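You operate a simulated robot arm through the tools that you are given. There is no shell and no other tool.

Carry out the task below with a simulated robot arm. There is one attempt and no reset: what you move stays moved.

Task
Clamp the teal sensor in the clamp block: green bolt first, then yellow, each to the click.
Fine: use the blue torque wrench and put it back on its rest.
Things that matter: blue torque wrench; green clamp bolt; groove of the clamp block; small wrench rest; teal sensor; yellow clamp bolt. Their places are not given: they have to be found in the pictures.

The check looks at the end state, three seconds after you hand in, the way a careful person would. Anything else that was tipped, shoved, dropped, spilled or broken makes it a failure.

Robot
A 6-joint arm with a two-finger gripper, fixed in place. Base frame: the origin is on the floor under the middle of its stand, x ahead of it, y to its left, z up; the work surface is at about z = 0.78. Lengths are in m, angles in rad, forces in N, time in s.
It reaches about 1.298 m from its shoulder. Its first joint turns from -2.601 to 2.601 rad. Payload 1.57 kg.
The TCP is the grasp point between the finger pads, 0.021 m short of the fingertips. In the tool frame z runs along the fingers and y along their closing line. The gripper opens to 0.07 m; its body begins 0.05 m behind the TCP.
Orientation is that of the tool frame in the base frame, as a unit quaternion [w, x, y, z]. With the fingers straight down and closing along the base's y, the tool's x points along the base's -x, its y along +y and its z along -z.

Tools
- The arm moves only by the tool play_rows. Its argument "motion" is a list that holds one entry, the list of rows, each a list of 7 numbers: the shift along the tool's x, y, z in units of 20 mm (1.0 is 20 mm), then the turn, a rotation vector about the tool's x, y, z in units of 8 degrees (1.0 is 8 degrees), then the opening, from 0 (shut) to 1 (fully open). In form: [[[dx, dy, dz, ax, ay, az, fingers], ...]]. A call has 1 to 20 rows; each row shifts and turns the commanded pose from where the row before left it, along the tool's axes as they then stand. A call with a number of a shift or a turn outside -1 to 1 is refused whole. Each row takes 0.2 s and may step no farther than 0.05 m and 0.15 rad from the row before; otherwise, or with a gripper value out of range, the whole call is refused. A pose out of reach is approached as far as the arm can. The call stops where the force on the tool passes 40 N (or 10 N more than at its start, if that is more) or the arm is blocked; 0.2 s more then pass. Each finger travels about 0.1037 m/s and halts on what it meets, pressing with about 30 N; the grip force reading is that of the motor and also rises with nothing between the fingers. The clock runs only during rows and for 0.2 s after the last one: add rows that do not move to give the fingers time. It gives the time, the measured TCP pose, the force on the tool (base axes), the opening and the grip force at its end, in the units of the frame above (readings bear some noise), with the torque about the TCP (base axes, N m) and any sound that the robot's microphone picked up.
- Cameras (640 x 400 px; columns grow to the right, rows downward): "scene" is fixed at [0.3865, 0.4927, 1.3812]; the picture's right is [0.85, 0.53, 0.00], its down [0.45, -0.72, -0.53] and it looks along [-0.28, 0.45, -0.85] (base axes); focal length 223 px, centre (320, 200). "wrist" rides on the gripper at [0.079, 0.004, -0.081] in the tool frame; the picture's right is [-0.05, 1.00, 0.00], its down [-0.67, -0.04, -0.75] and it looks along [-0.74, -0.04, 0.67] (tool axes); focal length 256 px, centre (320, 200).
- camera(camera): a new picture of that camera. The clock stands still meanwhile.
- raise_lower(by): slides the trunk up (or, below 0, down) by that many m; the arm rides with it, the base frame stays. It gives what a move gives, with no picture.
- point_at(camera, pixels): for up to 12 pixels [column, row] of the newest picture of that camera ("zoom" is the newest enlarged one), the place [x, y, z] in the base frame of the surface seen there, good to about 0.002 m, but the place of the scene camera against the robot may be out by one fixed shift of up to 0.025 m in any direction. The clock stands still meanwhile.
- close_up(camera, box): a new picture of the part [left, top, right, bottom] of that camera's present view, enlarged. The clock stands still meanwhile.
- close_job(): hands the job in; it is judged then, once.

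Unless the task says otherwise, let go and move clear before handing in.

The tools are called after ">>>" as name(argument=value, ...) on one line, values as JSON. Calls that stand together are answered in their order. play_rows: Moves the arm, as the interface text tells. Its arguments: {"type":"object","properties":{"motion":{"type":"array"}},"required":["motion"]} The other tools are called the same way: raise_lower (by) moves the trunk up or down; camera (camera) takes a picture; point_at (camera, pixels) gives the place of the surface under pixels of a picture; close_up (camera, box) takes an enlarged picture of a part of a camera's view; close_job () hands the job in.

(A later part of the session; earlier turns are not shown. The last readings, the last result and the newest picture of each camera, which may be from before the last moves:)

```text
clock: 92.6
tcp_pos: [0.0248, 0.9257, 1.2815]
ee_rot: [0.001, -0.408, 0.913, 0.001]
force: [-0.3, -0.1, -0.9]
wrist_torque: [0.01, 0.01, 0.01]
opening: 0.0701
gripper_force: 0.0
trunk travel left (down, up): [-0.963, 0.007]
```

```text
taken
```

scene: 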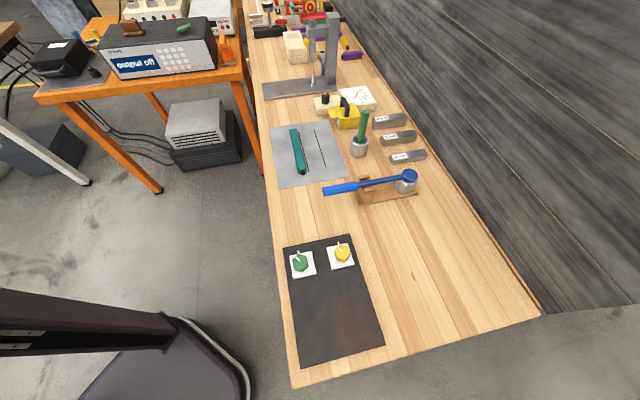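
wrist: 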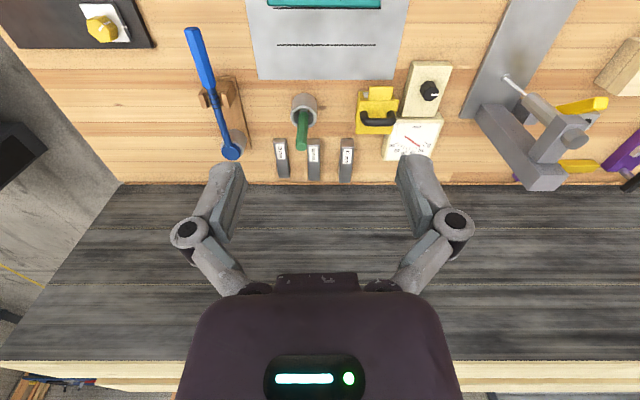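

The yellow box is near (378,112). I'll lower the trunk to look at it and its label, keeping well above the sensor beneath.

>>> raise_lower(by=-0.3)

>>> camera(camera="wrist")

>>> close_up(camera="wrist", box=[220, 100, 420, 260])

```text
clock: 95.6
tcp_pos: [0.0256, 0.9257, 0.9817]
ee_rot: [0.0, -0.407, 0.914, 0.0]
force: [0.1, -0.1, 0.6]
wrist_torque: [0.01, 0.0, -0.01]
opening: 0.07
gripper_force: 0.2
trunk travel left (down, up): [-0.663, 0.307]
```

```text
taken
```

wrist: 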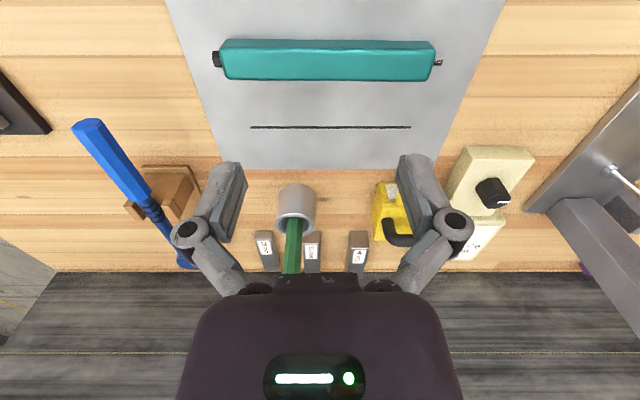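

```text
2.50 times, centred on (320, 180) of wrist
```

zoom: 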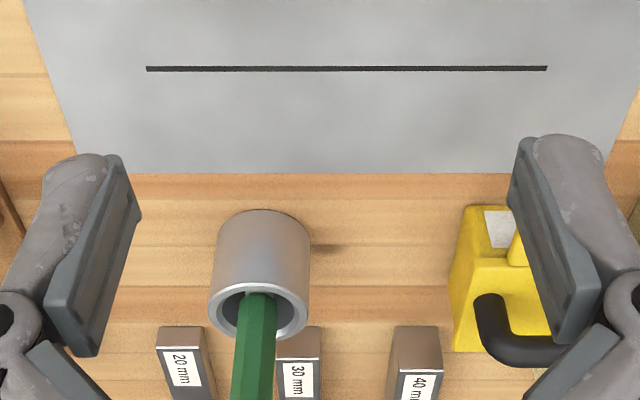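

From here the sensor is at (330,60) with connector at (217,59) and pin at (438,61). I'll measure the sensor, the two black lines and the sheet edges accurately.

>>> point_at(camera="wrist", pixels=[[222, 60], [434, 60], [330, 55], [330, 42], [330, 68], [217, 59], [438, 61], [252, 127], [410, 127], [222, 165], [440, 167], [330, 105]])

>>> point_at(camera="scene", pixels=[[302, 132], [311, 171], [317, 130], [329, 168], [293, 130], [303, 170], [271, 124], [277, 187], [349, 177], [331, 121], [298, 172], [289, 131]])

>>> close_up(camera="wrist", box=[195, 20, 465, 150])

```text
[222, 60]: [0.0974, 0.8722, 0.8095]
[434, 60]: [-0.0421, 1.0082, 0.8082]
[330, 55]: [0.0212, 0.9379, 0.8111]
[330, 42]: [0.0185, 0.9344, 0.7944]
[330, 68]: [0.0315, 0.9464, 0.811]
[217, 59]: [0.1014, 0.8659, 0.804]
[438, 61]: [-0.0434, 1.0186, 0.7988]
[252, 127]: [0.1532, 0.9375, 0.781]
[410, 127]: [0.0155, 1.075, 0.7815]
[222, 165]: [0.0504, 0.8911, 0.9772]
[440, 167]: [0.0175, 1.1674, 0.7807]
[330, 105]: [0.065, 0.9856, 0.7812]
```

```text
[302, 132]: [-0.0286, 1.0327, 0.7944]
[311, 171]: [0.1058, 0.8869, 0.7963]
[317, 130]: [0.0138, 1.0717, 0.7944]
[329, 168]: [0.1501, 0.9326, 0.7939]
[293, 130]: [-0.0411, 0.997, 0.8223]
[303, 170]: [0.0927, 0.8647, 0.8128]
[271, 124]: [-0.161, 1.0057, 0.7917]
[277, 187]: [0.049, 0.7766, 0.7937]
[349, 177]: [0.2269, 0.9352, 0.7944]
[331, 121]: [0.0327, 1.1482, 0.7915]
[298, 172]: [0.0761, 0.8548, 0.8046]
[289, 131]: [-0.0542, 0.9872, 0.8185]
```

```text
2.37 times, centred on (330, 85) of wrist
```

zoom: 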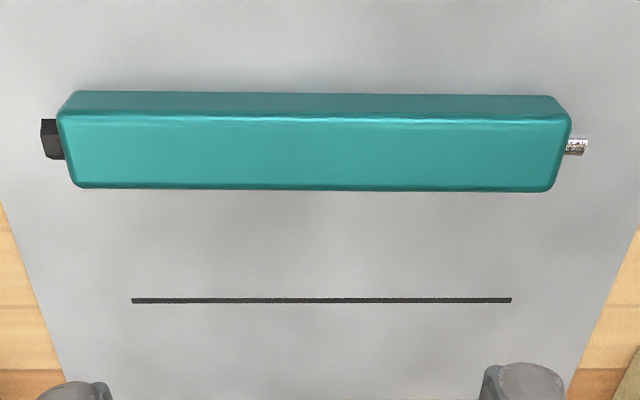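

The sensor body is 0.195 m long and about 28 mm wide, lying along the bench axis on a flat 3 mm sheet with two drawn lines. I'll zoom into the remaining bench areas to make sure I haven't missed a small object.

>>> close_up(camera="scene", box=[380, 170, 560, 330])

>>> close_up(camera="scene", box=[0, 260, 320, 400])

>>> close_up(camera="scene", box=[255, 180, 385, 260])

>>> close_up(camera="scene", box=[240, 60, 340, 130])

```text
2.50 times, centred on (470, 250) of scene
```

zoom: 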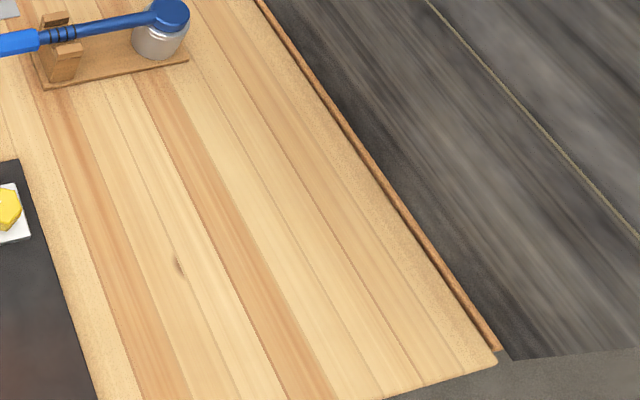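

```text
2.00 times, centred on (160, 330) of scene
```

zoom: 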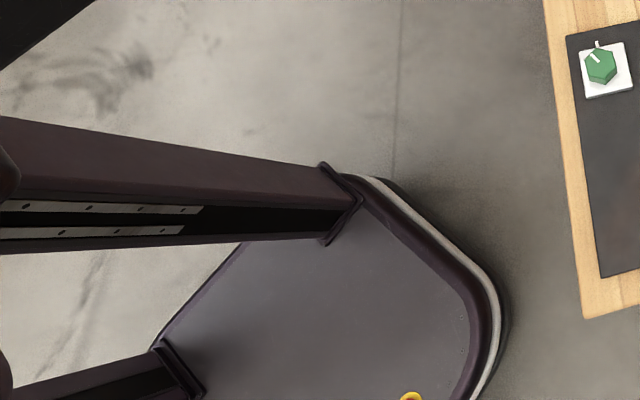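

```text
4.92 times, centred on (320, 220) of scene
```

zoom: 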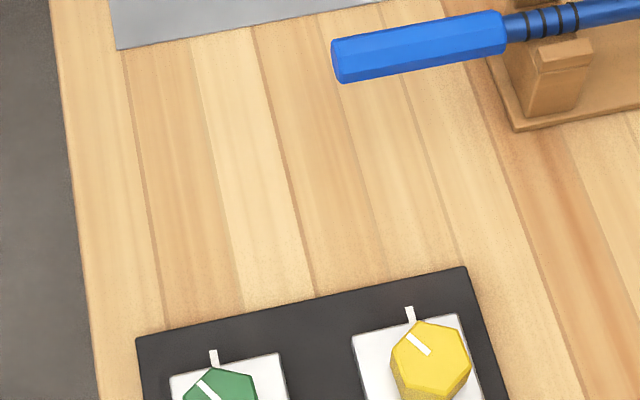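

```text
5.71 times, centred on (290, 95) of scene
```

zoom: 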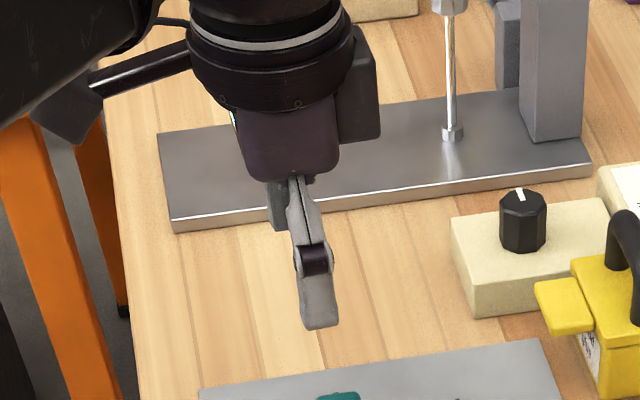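

Nothing was missed on the near bench. I'll take maximum zooms of the far-bench items to see if any of them carries a green and yellow bolt pair with a groove.

>>> close_up(camera="scene", box=[250, 0, 300, 32])

>>> close_up(camera="scene", box=[295, 0, 345, 32])

>>> close_up(camera="scene", box=[330, 0, 380, 32])

>>> close_up(camera="scene", box=[330, 25, 380, 65])

```text
12.50 times, centred on (275, 16) of scene
```

zoom: 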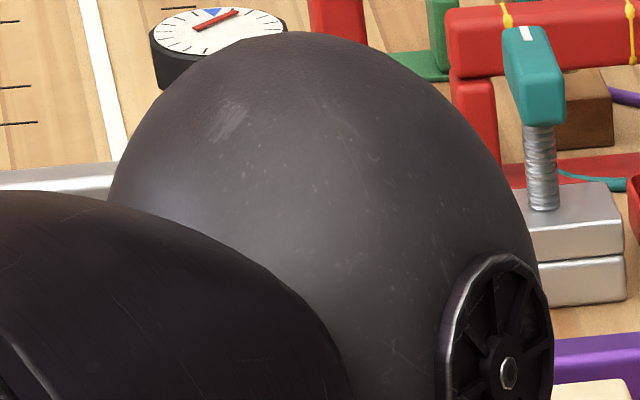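

```text
12.50 times, centred on (320, 16) of scene
```

zoom: 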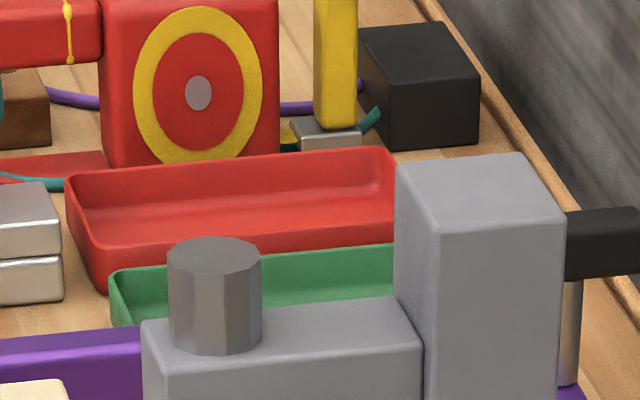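

```text
12.50 times, centred on (355, 16) of scene
```

zoom: 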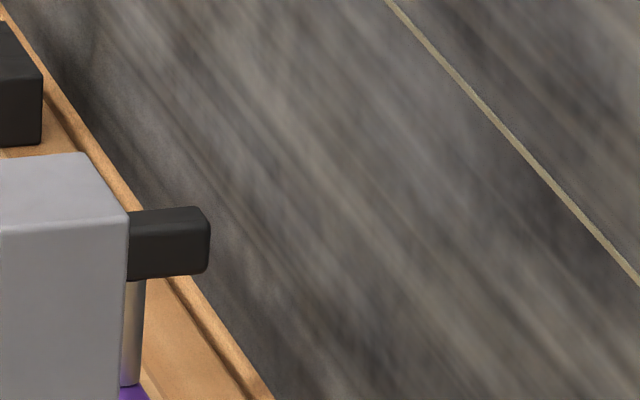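

```text
10.00 times, centred on (355, 45) of scene
```

zoom: 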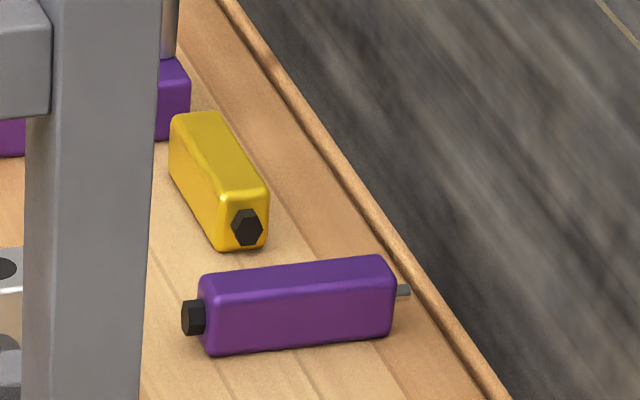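

The far purple and yellow bars are shorter sensors of the same kind, out of reach, so the teal bar is the sensor. I'll read the labels on the black case and check the orange table's near edge and the wrench area once more.

>>> close_up(camera="scene", box=[30, 20, 110, 100])

>>> point_at(camera="scene", pixels=[[93, 70], [80, 85], [60, 50], [100, 82], [230, 60], [225, 50], [44, 97], [240, 78]])

>>> close_up(camera="scene", box=[325, 100, 350, 135])

```text
5.00 times, centred on (70, 60) of scene
```

zoom: 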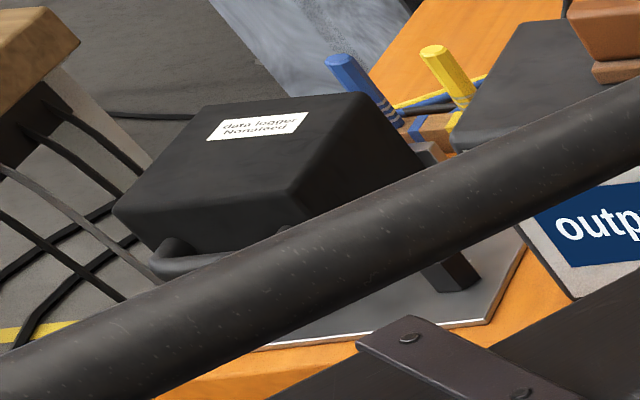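

```text
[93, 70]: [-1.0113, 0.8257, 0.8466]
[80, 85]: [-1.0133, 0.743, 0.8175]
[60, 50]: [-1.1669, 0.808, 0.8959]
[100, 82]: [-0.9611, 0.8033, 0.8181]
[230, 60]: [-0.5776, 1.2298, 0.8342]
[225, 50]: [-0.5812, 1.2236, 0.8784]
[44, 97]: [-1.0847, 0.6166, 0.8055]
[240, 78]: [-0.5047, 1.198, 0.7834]
```

```text
11.43 times, centred on (338, 118) of scene
```

zoom: 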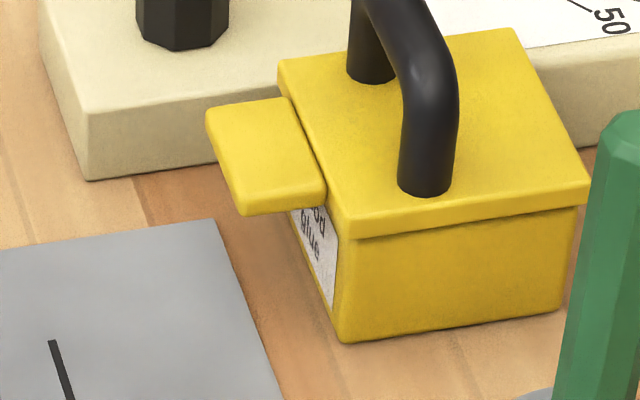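

The black case is labelled "data logger", and behind it a blue ringed rod leans near (77,36), which looks a bit like a second wrench. I'll move the arm aside and check that spot.

>>> raise_lower(by=0.25)

>>> play_rows(motion=[[[0, -1, 0, 0, 0, 0, 1], [0, -1, 0, 0, 0, 0, 1], [0, -1, 0, 0, 0, 0, 1], [0, -1, 0, 0, 0, 0, 1], [0, -1, 0, 0, 0, 0, 1], [0, -1, 0, 0, 0, 0, 1], [0, -1, 0, 0, 0, 0, 1], [0, -1, 0, 0, 0, 0, 1], [0, -1, 0, 0, 0, 0, 1], [0, -1, 0, 0, 0, 0, 1]]])

>>> close_up(camera="scene", box=[70, 20, 120, 60])

>>> close_up(camera="scene", box=[100, 0, 250, 60])

>>> camera(camera="scene")

```text
clock: 98.2
tcp_pos: [0.0256, 0.9264, 1.2311]
ee_rot: [0.001, -0.407, 0.913, 0.0]
force: [0.7, -0.3, 0.6]
wrist_torque: [0.03, -0.04, 0.02]
opening: 0.0699
gripper_force: 0.0
trunk travel left (down, up): [-0.913, 0.057]
```

```text
clock: 100.4
tcp_pos: [0.1753, 0.7894, 1.231]
ee_rot: [0.0, -0.407, 0.914, 0.001]
force: [1.2, -0.1, -0.2]
wrist_torque: [-0.01, 0.01, 0.0]
opening: 0.0699
gripper_force: 0.1
trunk travel left (down, up): [-0.913, 0.057]
```

```text
10.00 times, centred on (95, 40) of scene
```

zoom: 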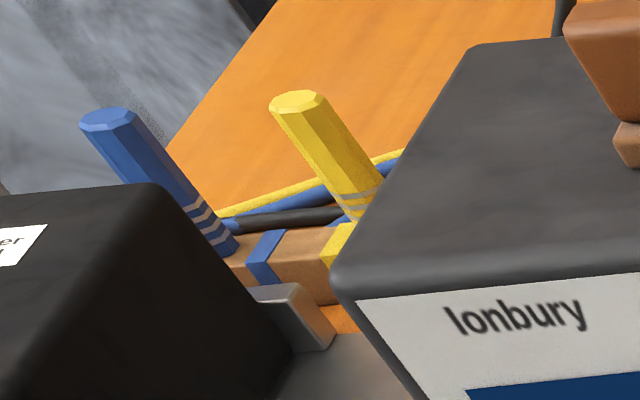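

```text
4.27 times, centred on (175, 30) of scene
```

zoom: 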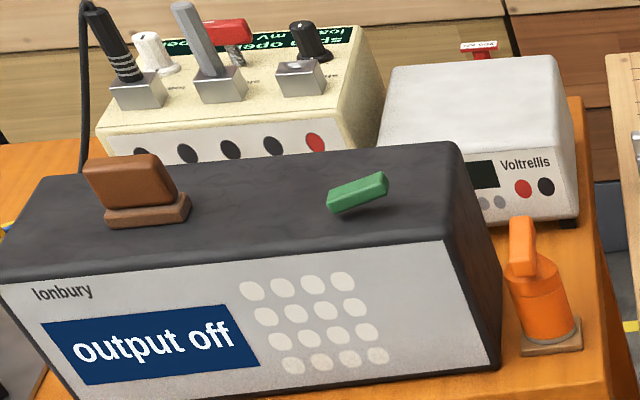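

```text
taken
```

scene: 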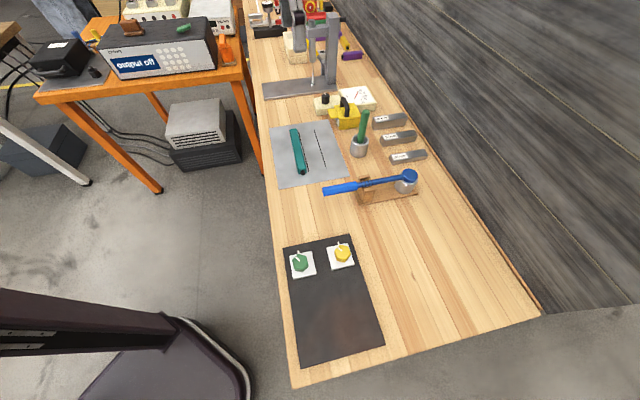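

Those are test probes on the electronics table, so nothing relevant there. I'll study the reddish patch on the dark plate from directly above to see whether it outlines anything.

>>> play_rows(motion=[[[0.3, -1, 0, 0, 0, 0, 1], [0.3, -1, 0, 0, 0, 0, 1], [0.3, -1, 0, 0, 0, 0, 1], [0.3, -1, 0, 0, 0, 0, 1], [0.3, -1, 0, 0, 0, 0, 1], [0.3, -1, 0, 0, 0, 0, 1], [0.3, -1, 0, 0, 0, 0, 1], [0.3, -1, 0, 0, 0, 0, 1], [0.3, -1, 0, 0, 0, 0, 1], [0.3, -1, 0, 0, 0, 0, 1], [0.3, -1, 0, 0, 0, 0, 1], [0.3, -1, 0, 0, 0, 0, 1]]])

>>> raise_lower(by=-0.25)

>>> camera(camera="wrist")

>>> close_up(camera="wrist", box=[180, 20, 460, 220])

```text
clock: 103.0
tcp_pos: [0.3026, 0.576, 1.2311]
ee_rot: [0.001, -0.406, 0.914, 0.0]
force: [-0.1, -0.1, -1.2]
wrist_torque: [-0.03, 0.01, 0.01]
opening: 0.0698
gripper_force: 0.0
out of reach, approached as far as the arm can: row 12
trunk travel left (down, up): [-0.913, 0.057]
```

```text
clock: 105.6
tcp_pos: [0.3025, 0.5762, 0.9803]
ee_rot: [0.001, -0.407, 0.913, 0.0]
force: [-0.1, 0.1, 0.1]
wrist_torque: [-0.01, -0.04, -0.02]
opening: 0.0705
gripper_force: 0.1
trunk travel left (down, up): [-0.663, 0.307]
```

```text
taken
```

wrist: 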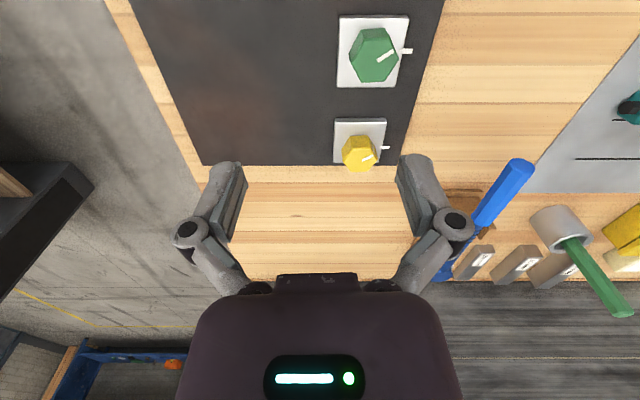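

```text
2.00 times, centred on (320, 120) of wrist
```

zoom: 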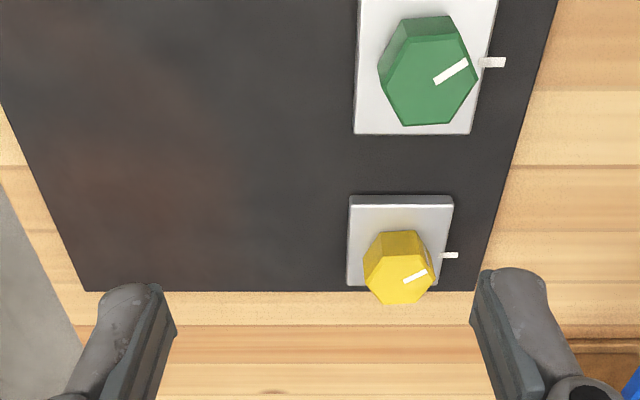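

The patch is just blotchy texture with no outline. I'll measure the channel between the two pads (zoom rows 134 to 195) and the bench height right next to the plate.

>>> point_at(camera="zoom", pixels=[[415, 130], [415, 140], [415, 165], [400, 192], [400, 199], [370, 160], [340, 165], [470, 165], [200, 165], [300, 60], [530, 180], [250, 310]])

>>> point_at(camera="zoom", pixels=[[497, 62], [452, 255], [450, 72], [416, 276], [430, 75], [398, 275], [366, 132], [468, 131], [352, 198], [450, 198], [404, 302], [428, 124]])

```text
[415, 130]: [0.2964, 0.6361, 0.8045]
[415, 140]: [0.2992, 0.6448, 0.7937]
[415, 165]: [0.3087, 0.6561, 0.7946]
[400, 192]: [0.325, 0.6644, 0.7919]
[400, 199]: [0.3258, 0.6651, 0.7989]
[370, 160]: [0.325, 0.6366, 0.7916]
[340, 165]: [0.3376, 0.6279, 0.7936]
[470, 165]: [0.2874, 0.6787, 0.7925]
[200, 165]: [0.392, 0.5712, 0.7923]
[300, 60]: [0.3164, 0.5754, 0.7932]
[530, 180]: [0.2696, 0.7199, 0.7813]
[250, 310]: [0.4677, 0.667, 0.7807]
```

```text
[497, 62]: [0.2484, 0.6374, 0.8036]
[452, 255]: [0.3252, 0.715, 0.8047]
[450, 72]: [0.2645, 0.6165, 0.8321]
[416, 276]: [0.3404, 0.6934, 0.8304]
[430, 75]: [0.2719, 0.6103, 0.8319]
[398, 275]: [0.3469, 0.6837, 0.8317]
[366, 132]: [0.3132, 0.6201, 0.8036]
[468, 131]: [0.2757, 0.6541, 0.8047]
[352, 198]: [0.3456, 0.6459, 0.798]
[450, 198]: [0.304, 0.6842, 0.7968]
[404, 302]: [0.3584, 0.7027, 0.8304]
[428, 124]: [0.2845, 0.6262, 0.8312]
```

The channel between pads is about 41 mm wide and flat at z 0.793, while bench is 0.781 and the mat is only 1–2 mm thick. I'll look at the rest of the plate at maximum zoom for faint edges.

>>> close_up(camera="scene", box=[290, 270, 340, 320])

>>> close_up(camera="scene", box=[335, 270, 390, 350])

>>> close_up(camera="scene", box=[300, 235, 350, 285])

>>> close_up(camera="wrist", box=[110, 0, 330, 170])

```text
8.00 times, centred on (315, 295) of scene
```

zoom: 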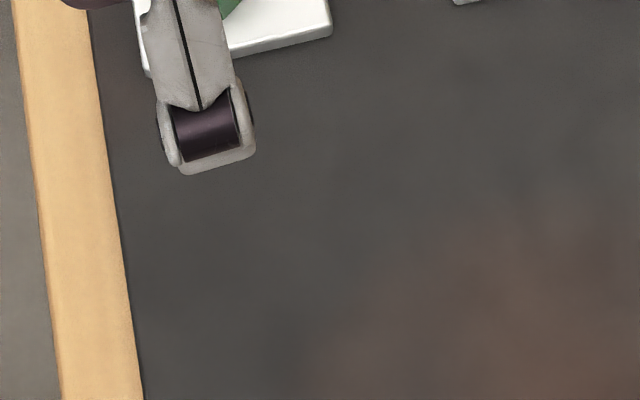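

```text
5.00 times, centred on (362, 310) of scene
```

zoom: 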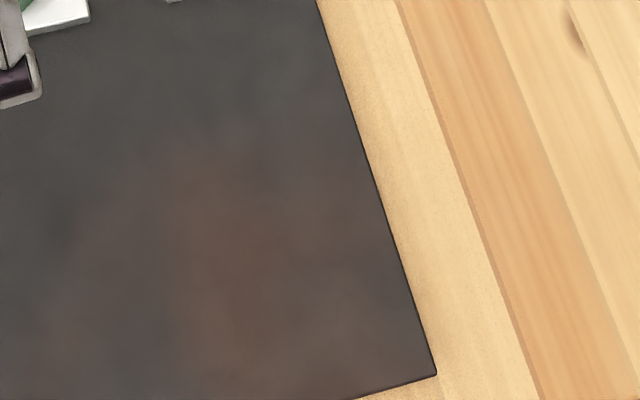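

```text
8.00 times, centred on (325, 260) of scene
```

zoom: 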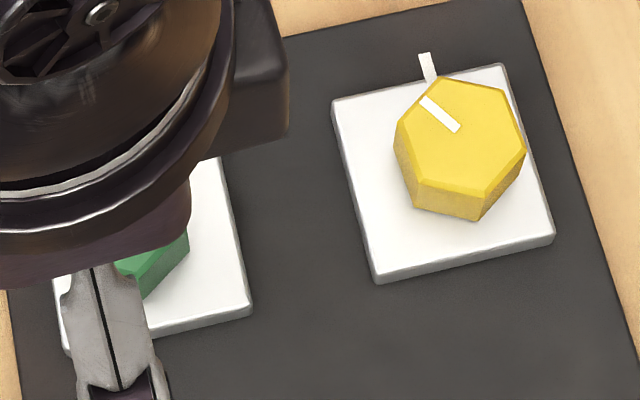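

```text
2.35 times, centred on (220, 85) of wrist
```

zoom: 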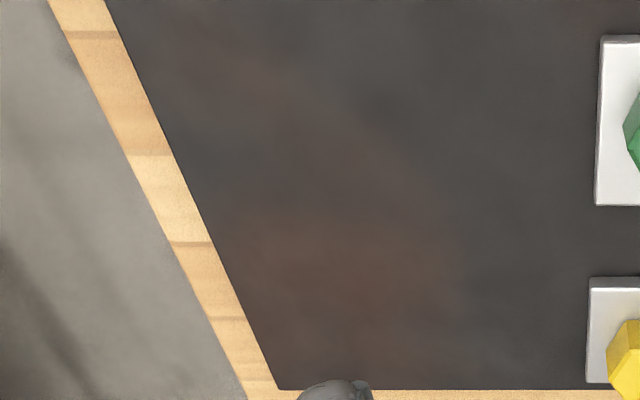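

The plate has no faint edges either. The wrench's socket will tell whether it fits these hex heads, so I'll position the open gripper above the blue handle (about (0.277, 0.853)) with the fingers closing across it.

>>> play_rows(motion=[[[-0.856, 0.93, 0, 0, 0, 0.375, 1], [-0.856, 0.93, 0, 0, 0, 0, 1], [-0.856, 0.93, 0, 0, 0, 0, 1], [-0.856, 0.93, 0, 0, 0, 0, 1], [-0.856, 0.93, 0, 0, 0, 0, 1], [-0.856, 0.93, 0, 0, 0, 0, 1], [-0.856, 0.93, 0, 0, 0, 0, 1], [-0.856, 0.93, 0, 0, 0, 0, 1], [-0.856, 0.93, 0, 0, 0, 0, 1], [-0.856, 0.93, 0, 0, 0, 0, 1], [-0.856, 0.93, 0, 0, 0, 0, 1]]])

>>> camera(camera="wrist")

>>> close_up(camera="wrist", box=[220, 40, 420, 240])

```text
clock: 108.0
tcp_pos: [0.2899, 0.8556, 0.9821]
ee_rot: [0.0, -0.382, 0.924, 0.0]
force: [0.7, 0.1, -0.8]
wrist_torque: [-0.02, 0.0, 0.01]
opening: 0.0699
gripper_force: 0.1
trunk travel left (down, up): [-0.663, 0.307]
```

```text
taken
```

wrist: 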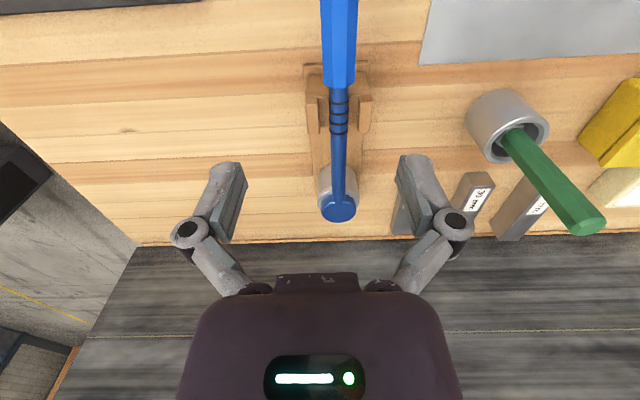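

```text
2.00 times, centred on (320, 140) of wrist
```

zoom: 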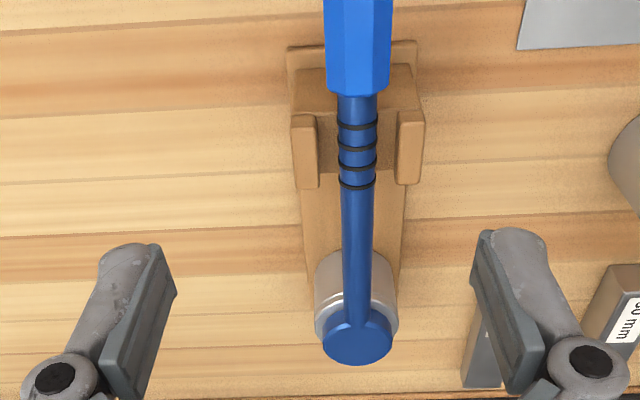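

The wrench points straight along the view, with rings at (338,115) over the wooden prongs. I'll measure handle, shaft, prongs and head precisely.

>>> point_at(camera="wrist", pixels=[[339, 10], [339, 50], [339, 80], [339, 100], [338, 130], [338, 170], [338, 207], [326, 50], [355, 50], [313, 110], [366, 110], [312, 75]])

>>> point_at(camera="wrist", pixels=[[322, 195], [355, 195], [338, 218], [325, 175], [340, 192], [325, 150], [350, 150], [308, 100], [369, 100], [313, 128], [339, 2], [345, 207]])

```text
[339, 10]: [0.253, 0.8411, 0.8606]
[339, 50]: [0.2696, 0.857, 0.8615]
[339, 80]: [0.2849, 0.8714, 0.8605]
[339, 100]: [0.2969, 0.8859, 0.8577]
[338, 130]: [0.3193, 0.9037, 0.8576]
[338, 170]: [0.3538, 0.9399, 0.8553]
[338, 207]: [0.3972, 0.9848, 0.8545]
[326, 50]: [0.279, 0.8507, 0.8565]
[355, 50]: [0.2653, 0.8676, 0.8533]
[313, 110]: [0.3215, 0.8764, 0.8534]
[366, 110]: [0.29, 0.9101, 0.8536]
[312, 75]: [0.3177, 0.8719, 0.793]
```

```text
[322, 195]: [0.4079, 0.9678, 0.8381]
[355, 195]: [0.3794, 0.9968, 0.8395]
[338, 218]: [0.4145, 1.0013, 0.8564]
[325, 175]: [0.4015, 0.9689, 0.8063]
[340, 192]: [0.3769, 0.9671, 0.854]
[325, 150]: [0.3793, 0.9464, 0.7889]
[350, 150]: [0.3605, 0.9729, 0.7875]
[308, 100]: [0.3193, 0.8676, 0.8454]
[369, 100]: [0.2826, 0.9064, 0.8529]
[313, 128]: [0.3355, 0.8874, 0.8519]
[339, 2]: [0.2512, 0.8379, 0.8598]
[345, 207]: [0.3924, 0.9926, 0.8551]
```

The wrench axis lies at u = (x−y)/√2 ≈ −0.415, with the handle from w ≈ 0.728 to 0.823 and the head centre at w ≈ 0.983; handle top is z ≈ 0.860. I'll centre over the handle at (0.265, 0.852) and lower most of the way.

>>> play_rows(motion=[[[0.5, 0.375, 0, 0, 0, 0, 1], [0.5, 0.375, 0, 0, 0, 0, 1], [0, 0, 0, 0, 0, 0, 1]]])

>>> raise_lower(by=-0.09)

>>> camera(camera="wrist")

>>> camera(camera="scene")

```text
clock: 108.8
tcp_pos: [0.2663, 0.8523, 0.9806]
ee_rot: [0.001, -0.382, 0.924, 0.001]
force: [-0.6, 0.7, 0.5]
wrist_torque: [-0.02, 0.02, 0.01]
opening: 0.0701
gripper_force: 0.0
trunk travel left (down, up): [-0.663, 0.307]
```

```text
clock: 110.0
tcp_pos: [0.2654, 0.8524, 0.8918]
ee_rot: [0.001, -0.383, 0.924, 0.0]
force: [0.5, 0.1, -0.1]
wrist_torque: [-0.02, -0.04, 0.02]
opening: 0.0702
gripper_force: 0.1
trunk travel left (down, up): [-0.573, 0.397]
```

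```text
taken
```

wrist: 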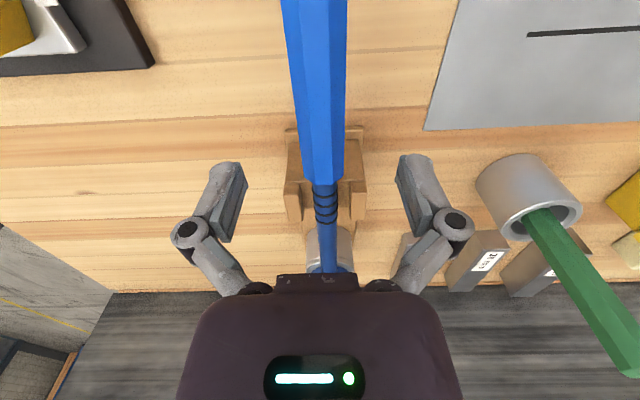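

```text
taken
```

scene: 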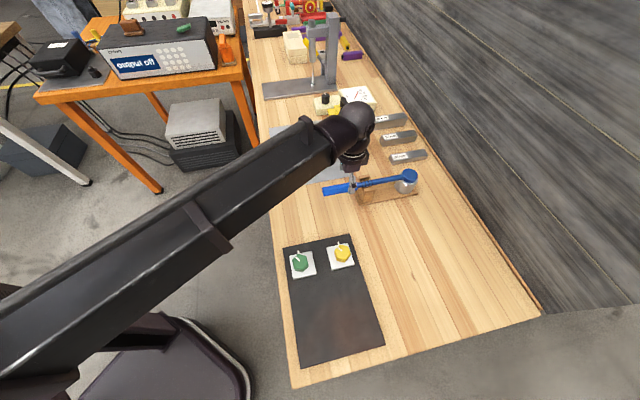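

The handle lies between the fingers, centred near column 318. I'll lower to z ≈ 0.846 and close on it.

>>> raise_lower(by=-0.046)

>>> camera(camera="wrist")

>>> close_up(camera="scene", box=[310, 150, 430, 220])

```text
clock: 110.9
tcp_pos: [0.2656, 0.8514, 0.8462]
ee_rot: [0.001, -0.383, 0.924, 0.0]
force: [1.3, 0.3, -0.9]
wrist_torque: [0.01, 0.01, 0.03]
opening: 0.07
gripper_force: 0.0
trunk travel left (down, up): [-0.527, 0.443]
```

```text
taken
```

wrist: 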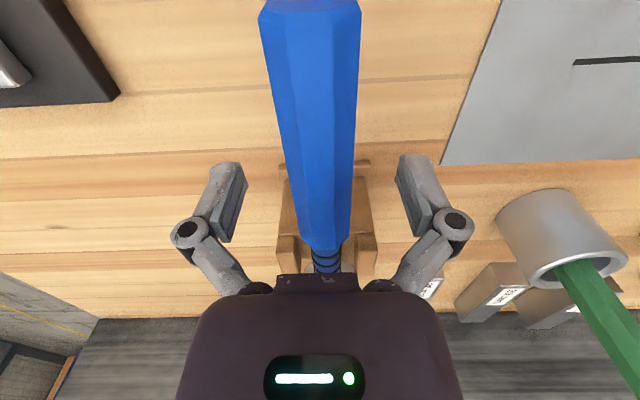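

```text
5.33 times, centred on (370, 185) of scene
```

zoom: 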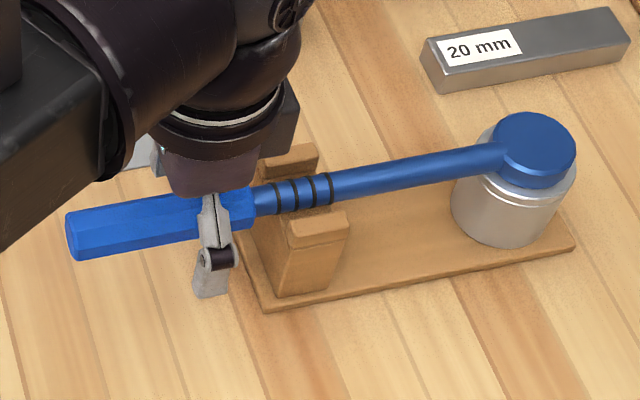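

The fingers straddle the handle just ahead of the wooden rest. I'll close the gripper on it.

>>> play_rows(motion=[[[0, 0, 0, 0, 0, 0, 0.6], [0, 0, 0, 0, 0, 0, 0.4], [0, 0, 0, 0, 0, 0, 0.2], [0, 0, 0, 0, 0, 0, 0], [0, 0, 0, 0, 0, 0, 0], [0, 0, 0, 0, 0, 0, 0]]])

>>> raise_lower(by=0.02)

>>> camera(camera="wrist")

>>> close_up(camera="scene", box=[310, 150, 430, 220])

```text
clock: 112.3
tcp_pos: [0.267, 0.8524, 0.8453]
ee_rot: [0.001, -0.382, 0.924, 0.0]
force: [-0.3, 1.0, 1.4]
wrist_torque: [-0.01, -0.02, 0.07]
opening: 0.0242
gripper_force: 29.8
trunk travel left (down, up): [-0.527, 0.443]
```

```text
clock: 113.0
tcp_pos: [0.2663, 0.8534, 0.8649]
ee_rot: [0.0, -0.382, 0.924, 0.0]
force: [0.8, -0.6, -4.4]
wrist_torque: [-0.25, 0.24, -0.01]
opening: 0.0242
gripper_force: 29.6
trunk travel left (down, up): [-0.547, 0.423]
```

```text
taken
```

wrist: 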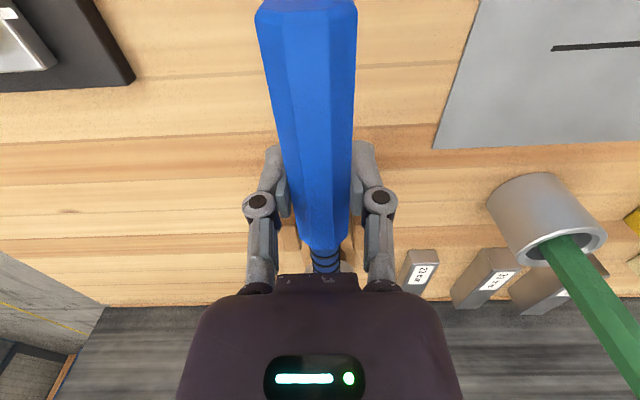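

```text
5.33 times, centred on (370, 185) of scene
```

zoom: 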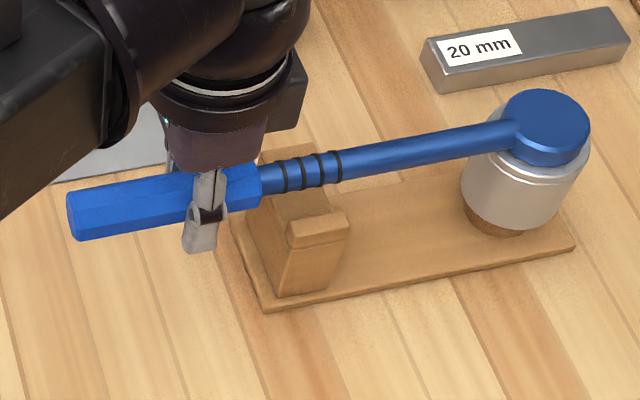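

Very informative: the grey cylinder lifts with the wrench, so it is a 57 mm socket that sat on a round wooden peg, and it suits the ~39 mm hex heads on the dark plate. I'll lift a bit higher to measure the socket.

>>> raise_lower(by=0.06)

>>> camera(camera="scene")

>>> close_up(camera="scene", box=[310, 140, 430, 220])

```text
clock: 114.0
tcp_pos: [0.2655, 0.853, 0.9255]
ee_rot: [0.0, -0.383, 0.924, 0.0]
force: [-0.4, -0.3, -3.5]
wrist_torque: [-0.24, 0.26, 0.0]
opening: 0.0244
gripper_force: 29.9
trunk travel left (down, up): [-0.607, 0.363]
```

```text
taken
```

scene: 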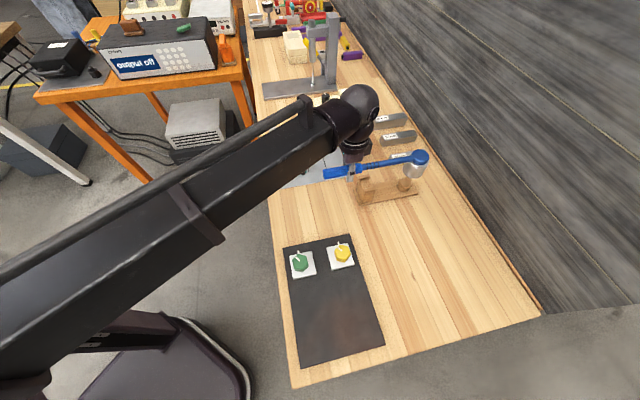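

```text
5.00 times, centred on (370, 180) of scene
```

zoom: 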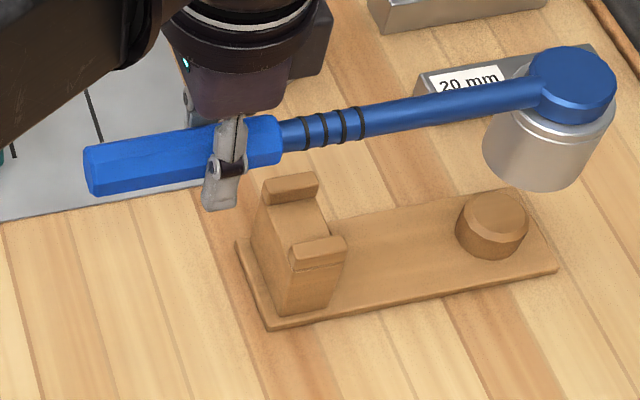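

The rest has a round wooden peg at zoom (497,215) and a notched upright. I'll measure peg, upright and socket now while they are exposed.

>>> point_at(camera="zoom", pixels=[[497, 210], [480, 222], [515, 222], [492, 250], [400, 240], [545, 186], [500, 165], [585, 160], [572, 75], [318, 250], [290, 185], [300, 215]])

>>> point_at(camera="zoom", pixels=[[440, 107], [300, 130], [120, 160], [95, 150], [90, 190], [200, 130], [540, 140], [525, 145], [600, 120], [260, 130], [420, 300], [545, 260]])

```text
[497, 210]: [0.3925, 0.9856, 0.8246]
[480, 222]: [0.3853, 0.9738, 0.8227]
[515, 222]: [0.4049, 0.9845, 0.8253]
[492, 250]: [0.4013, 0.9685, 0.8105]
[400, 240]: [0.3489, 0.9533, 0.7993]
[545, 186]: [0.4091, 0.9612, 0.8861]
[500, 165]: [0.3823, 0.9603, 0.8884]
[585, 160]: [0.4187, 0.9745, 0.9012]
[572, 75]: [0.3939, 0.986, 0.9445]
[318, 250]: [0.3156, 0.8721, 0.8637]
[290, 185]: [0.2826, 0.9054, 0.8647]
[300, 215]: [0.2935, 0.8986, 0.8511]
```

```text
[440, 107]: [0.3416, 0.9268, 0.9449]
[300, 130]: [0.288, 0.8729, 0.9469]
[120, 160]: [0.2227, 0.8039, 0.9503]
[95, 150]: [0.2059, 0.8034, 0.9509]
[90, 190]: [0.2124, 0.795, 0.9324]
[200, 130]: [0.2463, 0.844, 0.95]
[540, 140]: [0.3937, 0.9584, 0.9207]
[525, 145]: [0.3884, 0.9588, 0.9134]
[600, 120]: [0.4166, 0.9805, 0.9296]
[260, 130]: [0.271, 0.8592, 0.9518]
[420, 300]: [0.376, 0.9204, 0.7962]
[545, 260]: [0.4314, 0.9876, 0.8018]
```

Peg top is z ≈ 0.8125 at about (0.400, 0.989), and the socket clearly suits the hex heads, so the dark plate with the green and yellow bolts is the clamp block. Its pads form a 41 mm channel along the plate's centre line, and the plate is the sensor's length plus 30 mm at each end. The sensor goes in first, so I'll put the wrench straight back down.

>>> raise_lower(by=-0.079)

>>> close_up(camera="scene", box=[310, 140, 430, 220])

```text
clock: 115.1
tcp_pos: [0.2659, 0.8523, 0.8458]
ee_rot: [0.0, -0.382, 0.924, 0.0]
force: [0.3, 1.2, -3.0]
wrist_torque: [-0.28, 0.25, 0.01]
opening: 0.0242
gripper_force: 30.4
trunk travel left (down, up): [-0.528, 0.442]
```

```text
5.00 times, centred on (370, 180) of scene
```

zoom: 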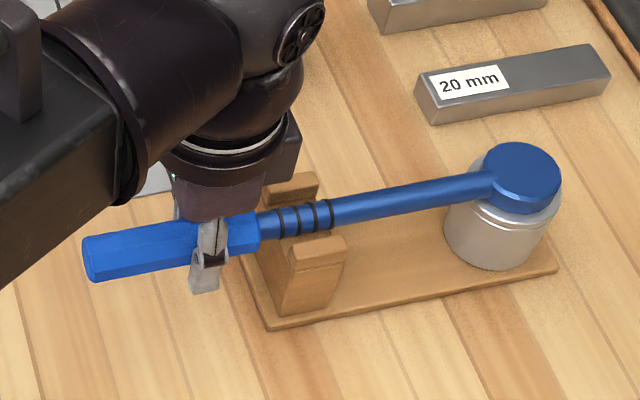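

The socket is back over the peg and the shaft in the notch, with about 3 N still carried. I'll lower 1.5 mm more, open, and rise clear.

>>> raise_lower(by=-0.0015)

>>> play_rows(motion=[[[0, 0, 0, 0, 0, 0, 0.4], [0, 0, 0, 0, 0, 0, 0.7], [0, 0, 0, 0, 0, 0, 1], [0, 0, 0, 0, 0, 0, 1], [0, 0, 0, 0, 0, 0, 1]]])

>>> raise_lower(by=0.14)

>>> camera(camera="wrist")

>>> close_up(camera="scene", box=[310, 140, 430, 220])

```text
clock: 115.6
tcp_pos: [0.2664, 0.8507, 0.8458]
ee_rot: [0.001, -0.383, 0.924, 0.001]
force: [0.2, 2.3, 5.3]
wrist_torque: [0.08, -0.1, 0.05]
opening: 0.0242
gripper_force: 29.9
trunk travel left (down, up): [-0.526, 0.444]
```

```text
clock: 116.8
tcp_pos: [0.2656, 0.8514, 0.8452]
ee_rot: [0.001, -0.382, 0.924, 0.0]
force: [-0.3, 1.4, -0.3]
wrist_torque: [0.05, -0.03, 0.01]
opening: 0.07
gripper_force: 0.0
trunk travel left (down, up): [-0.526, 0.444]
```

```text
clock: 118.5
tcp_pos: [0.2676, 0.8513, 0.9851]
ee_rot: [0.001, -0.382, 0.924, 0.0]
force: [0.4, 0.7, -0.2]
wrist_torque: [0.0, -0.01, 0.03]
opening: 0.07
gripper_force: 0.1
trunk travel left (down, up): [-0.666, 0.304]
```

```text
taken
```

wrist: 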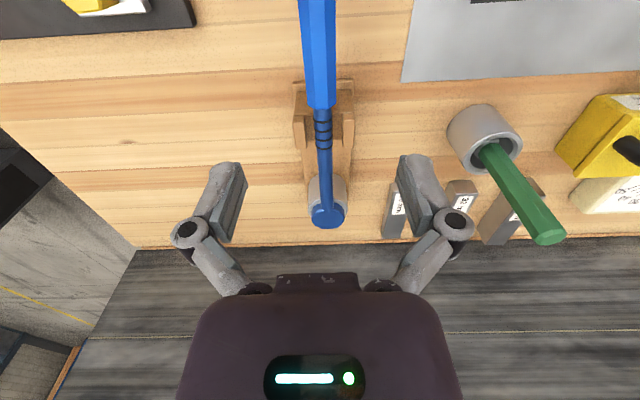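

```text
5.00 times, centred on (370, 180) of scene
```

zoom: 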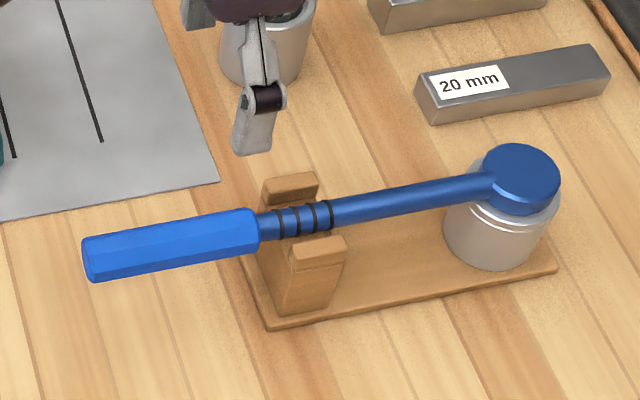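

The wrench is back exactly as it was. Next the sensor: I'll turn the gripper so the fingers close across the sensor and move above its middle, about (0.029, 0.941).

>>> play_rows(motion=[[[0, 0, 0, 0, 0, -1, 1], [0, 0, 0, 0, 0, -1, 1], [0, 0, 0, 0, 0, -1, 1], [0, 0, 0, 0, 0, -1, 1], [0, 0, 0, 0, 0, -1, 1], [0, 0, 0, 0, 0, -1, 1], [0, 0, 0, 0, 0, -1, 1], [0, 0, 0, 0, 0, -1, 1], [0, 0, 0, 0, 0, -1, 1], [0, 0, 0, 0, 0, -1, 1], [0, 0, 0, 0, 0, -1, 1], [0, 0, 0, 0, 0, -0.25, 1]]])

>>> play_rows(motion=[[[-0.967, 0.439, 0, 0, 0, 0, 1], [-0.967, 0.439, 0, 0, 0, 0, 1], [-0.967, 0.439, 0, 0, 0, 0, 1], [-0.967, 0.439, 0, 0, 0, 0, 1], [-0.967, 0.439, 0, 0, 0, 0, 1], [-0.967, 0.439, 0, 0, 0, 0, 1], [-0.967, 0.439, 0, 0, 0, 0, 1], [-0.967, 0.439, 0, 0, 0, 0, 1], [-0.967, 0.439, 0, 0, 0, 0, 1], [-0.967, 0.439, 0, 0, 0, 0, 1], [-0.967, 0.439, 0, 0, 0, 0, 1], [-0.967, 0.439, 0, 0, 0, 0, 1]]])

>>> camera(camera="wrist")

>>> close_up(camera="wrist", box=[220, 0, 420, 240])

```text
clock: 121.1
tcp_pos: [0.2649, 0.8519, 0.9846]
ee_rot: [-0.001, 0.924, -0.383, 0.001]
force: [-0.4, -0.3, -0.8]
wrist_torque: [0.02, 0.01, -0.02]
opening: 0.0698
gripper_force: 0.1
trunk travel left (down, up): [-0.666, 0.304]
```

```text
clock: 123.7
tcp_pos: [0.0292, 0.9386, 0.9849]
ee_rot: [0.0, 0.924, -0.382, 0.0]
force: [0.7, -0.4, 0.7]
wrist_torque: [0.03, -0.02, 0.01]
opening: 0.07
gripper_force: 0.1
trunk travel left (down, up): [-0.666, 0.304]
```

```text
taken
```

wrist: 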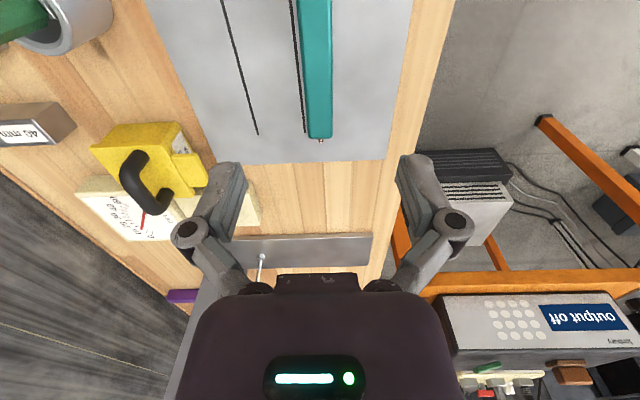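

```text
1.67 times, centred on (320, 120) of wrist
```

zoom: 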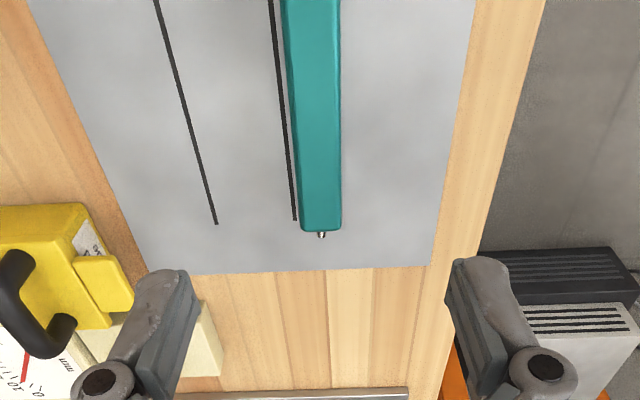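

The sensor runs straight down the picture (columns 300–333), its pin end at (321,140). I'll measure its edges and axis from this view.

>>> point_at(camera="wrist", pixels=[[304, 20], [328, 20], [305, 70], [329, 70], [309, 125], [330, 125], [320, 134], [316, 5], [321, 140], [333, 70], [298, 70], [243, 70]])

```text
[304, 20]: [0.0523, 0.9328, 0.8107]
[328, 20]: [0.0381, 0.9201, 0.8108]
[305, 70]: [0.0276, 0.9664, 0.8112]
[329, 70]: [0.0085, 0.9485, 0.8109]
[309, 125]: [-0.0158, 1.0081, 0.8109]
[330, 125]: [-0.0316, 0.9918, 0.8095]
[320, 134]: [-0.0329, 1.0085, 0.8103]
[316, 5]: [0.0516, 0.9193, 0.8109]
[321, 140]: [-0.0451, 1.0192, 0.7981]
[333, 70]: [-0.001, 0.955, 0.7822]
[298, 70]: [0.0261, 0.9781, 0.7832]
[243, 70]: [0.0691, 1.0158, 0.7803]
```

The sensor axis is at v ≈ 0.689 (I am at 0.684), aligned with the bench axis, top at z 0.811. I'll shift 5 mm and lower in two steps.

>>> play_rows(motion=[[[0, -0.25, 0, 0, 0, 0, 1], [0, 0, 0, 0, 0, 0, 1]]])

>>> raise_lower(by=-0.13)

>>> camera(camera="wrist")

>>> camera(camera="scene")

```text
clock: 124.3
tcp_pos: [0.0325, 0.9429, 0.9848]
ee_rot: [-0.001, 0.924, -0.383, 0.001]
force: [0.3, 0.0, 0.5]
wrist_torque: [0.01, 0.0, -0.02]
opening: 0.0699
gripper_force: 0.1
trunk travel left (down, up): [-0.666, 0.304]
```

```text
clock: 125.9
tcp_pos: [0.0322, 0.9428, 0.8547]
ee_rot: [-0.001, 0.924, -0.382, 0.0]
force: [-0.3, -0.4, -0.8]
wrist_torque: [-0.03, -0.03, 0.01]
opening: 0.07
gripper_force: 0.1
trunk travel left (down, up): [-0.536, 0.434]
```

```text
taken
```

wrist: 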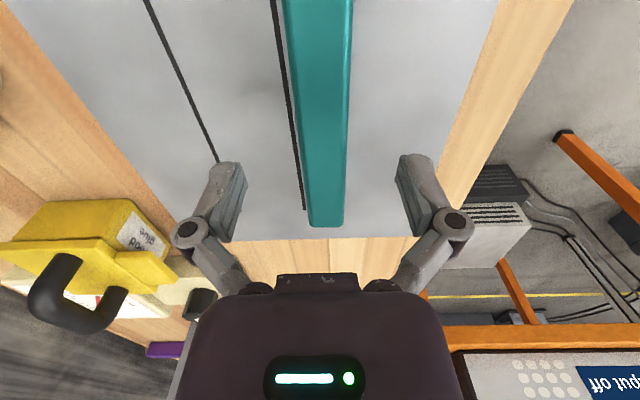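

```text
taken
```

scene: 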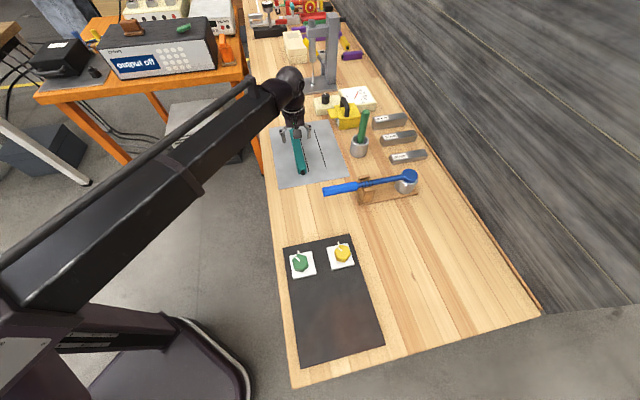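

The sensor is centred between the fingers and parallel to them. I'll lower to z ≈ 0.8085 and close.

>>> raise_lower(by=-0.046)

>>> play_rows(motion=[[[0, 0, 0, 0, 0, 0, 0.7], [0, 0, 0, 0, 0, 0, 0.5], [0, 0, 0, 0, 0, 0, 0.4], [0, 0, 0, 0, 0, 0, 0.2], [0, 0, 0, 0, 0, 0, 0], [0, 0, 0, 0, 0, 0, 0]]])

>>> camera(camera="wrist")

```text
clock: 126.8
tcp_pos: [0.0327, 0.9431, 0.8086]
ee_rot: [-0.001, 0.924, -0.382, 0.001]
force: [0.6, 0.7, 0.4]
wrist_torque: [0.0, 0.03, -0.02]
opening: 0.0702
gripper_force: 0.0
trunk travel left (down, up): [-0.49, 0.48]
```

```text
clock: 128.2
tcp_pos: [0.0315, 0.9432, 0.8082]
ee_rot: [-0.001, 0.924, -0.383, 0.0]
force: [-0.3, -1.0, 1.9]
wrist_torque: [-0.07, -0.03, -0.01]
opening: 0.0296
gripper_force: 30.1
trunk travel left (down, up): [-0.49, 0.48]
```

```text
taken
```

wrist: 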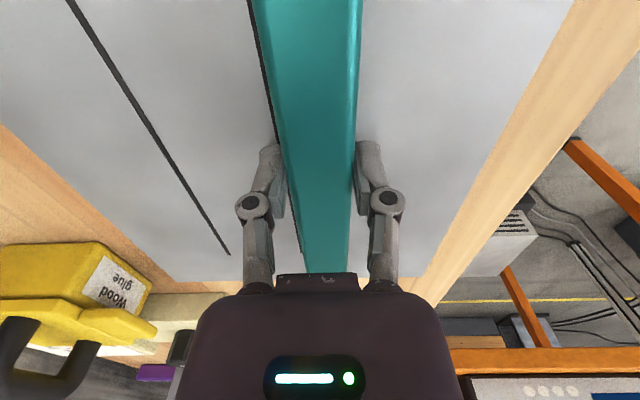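

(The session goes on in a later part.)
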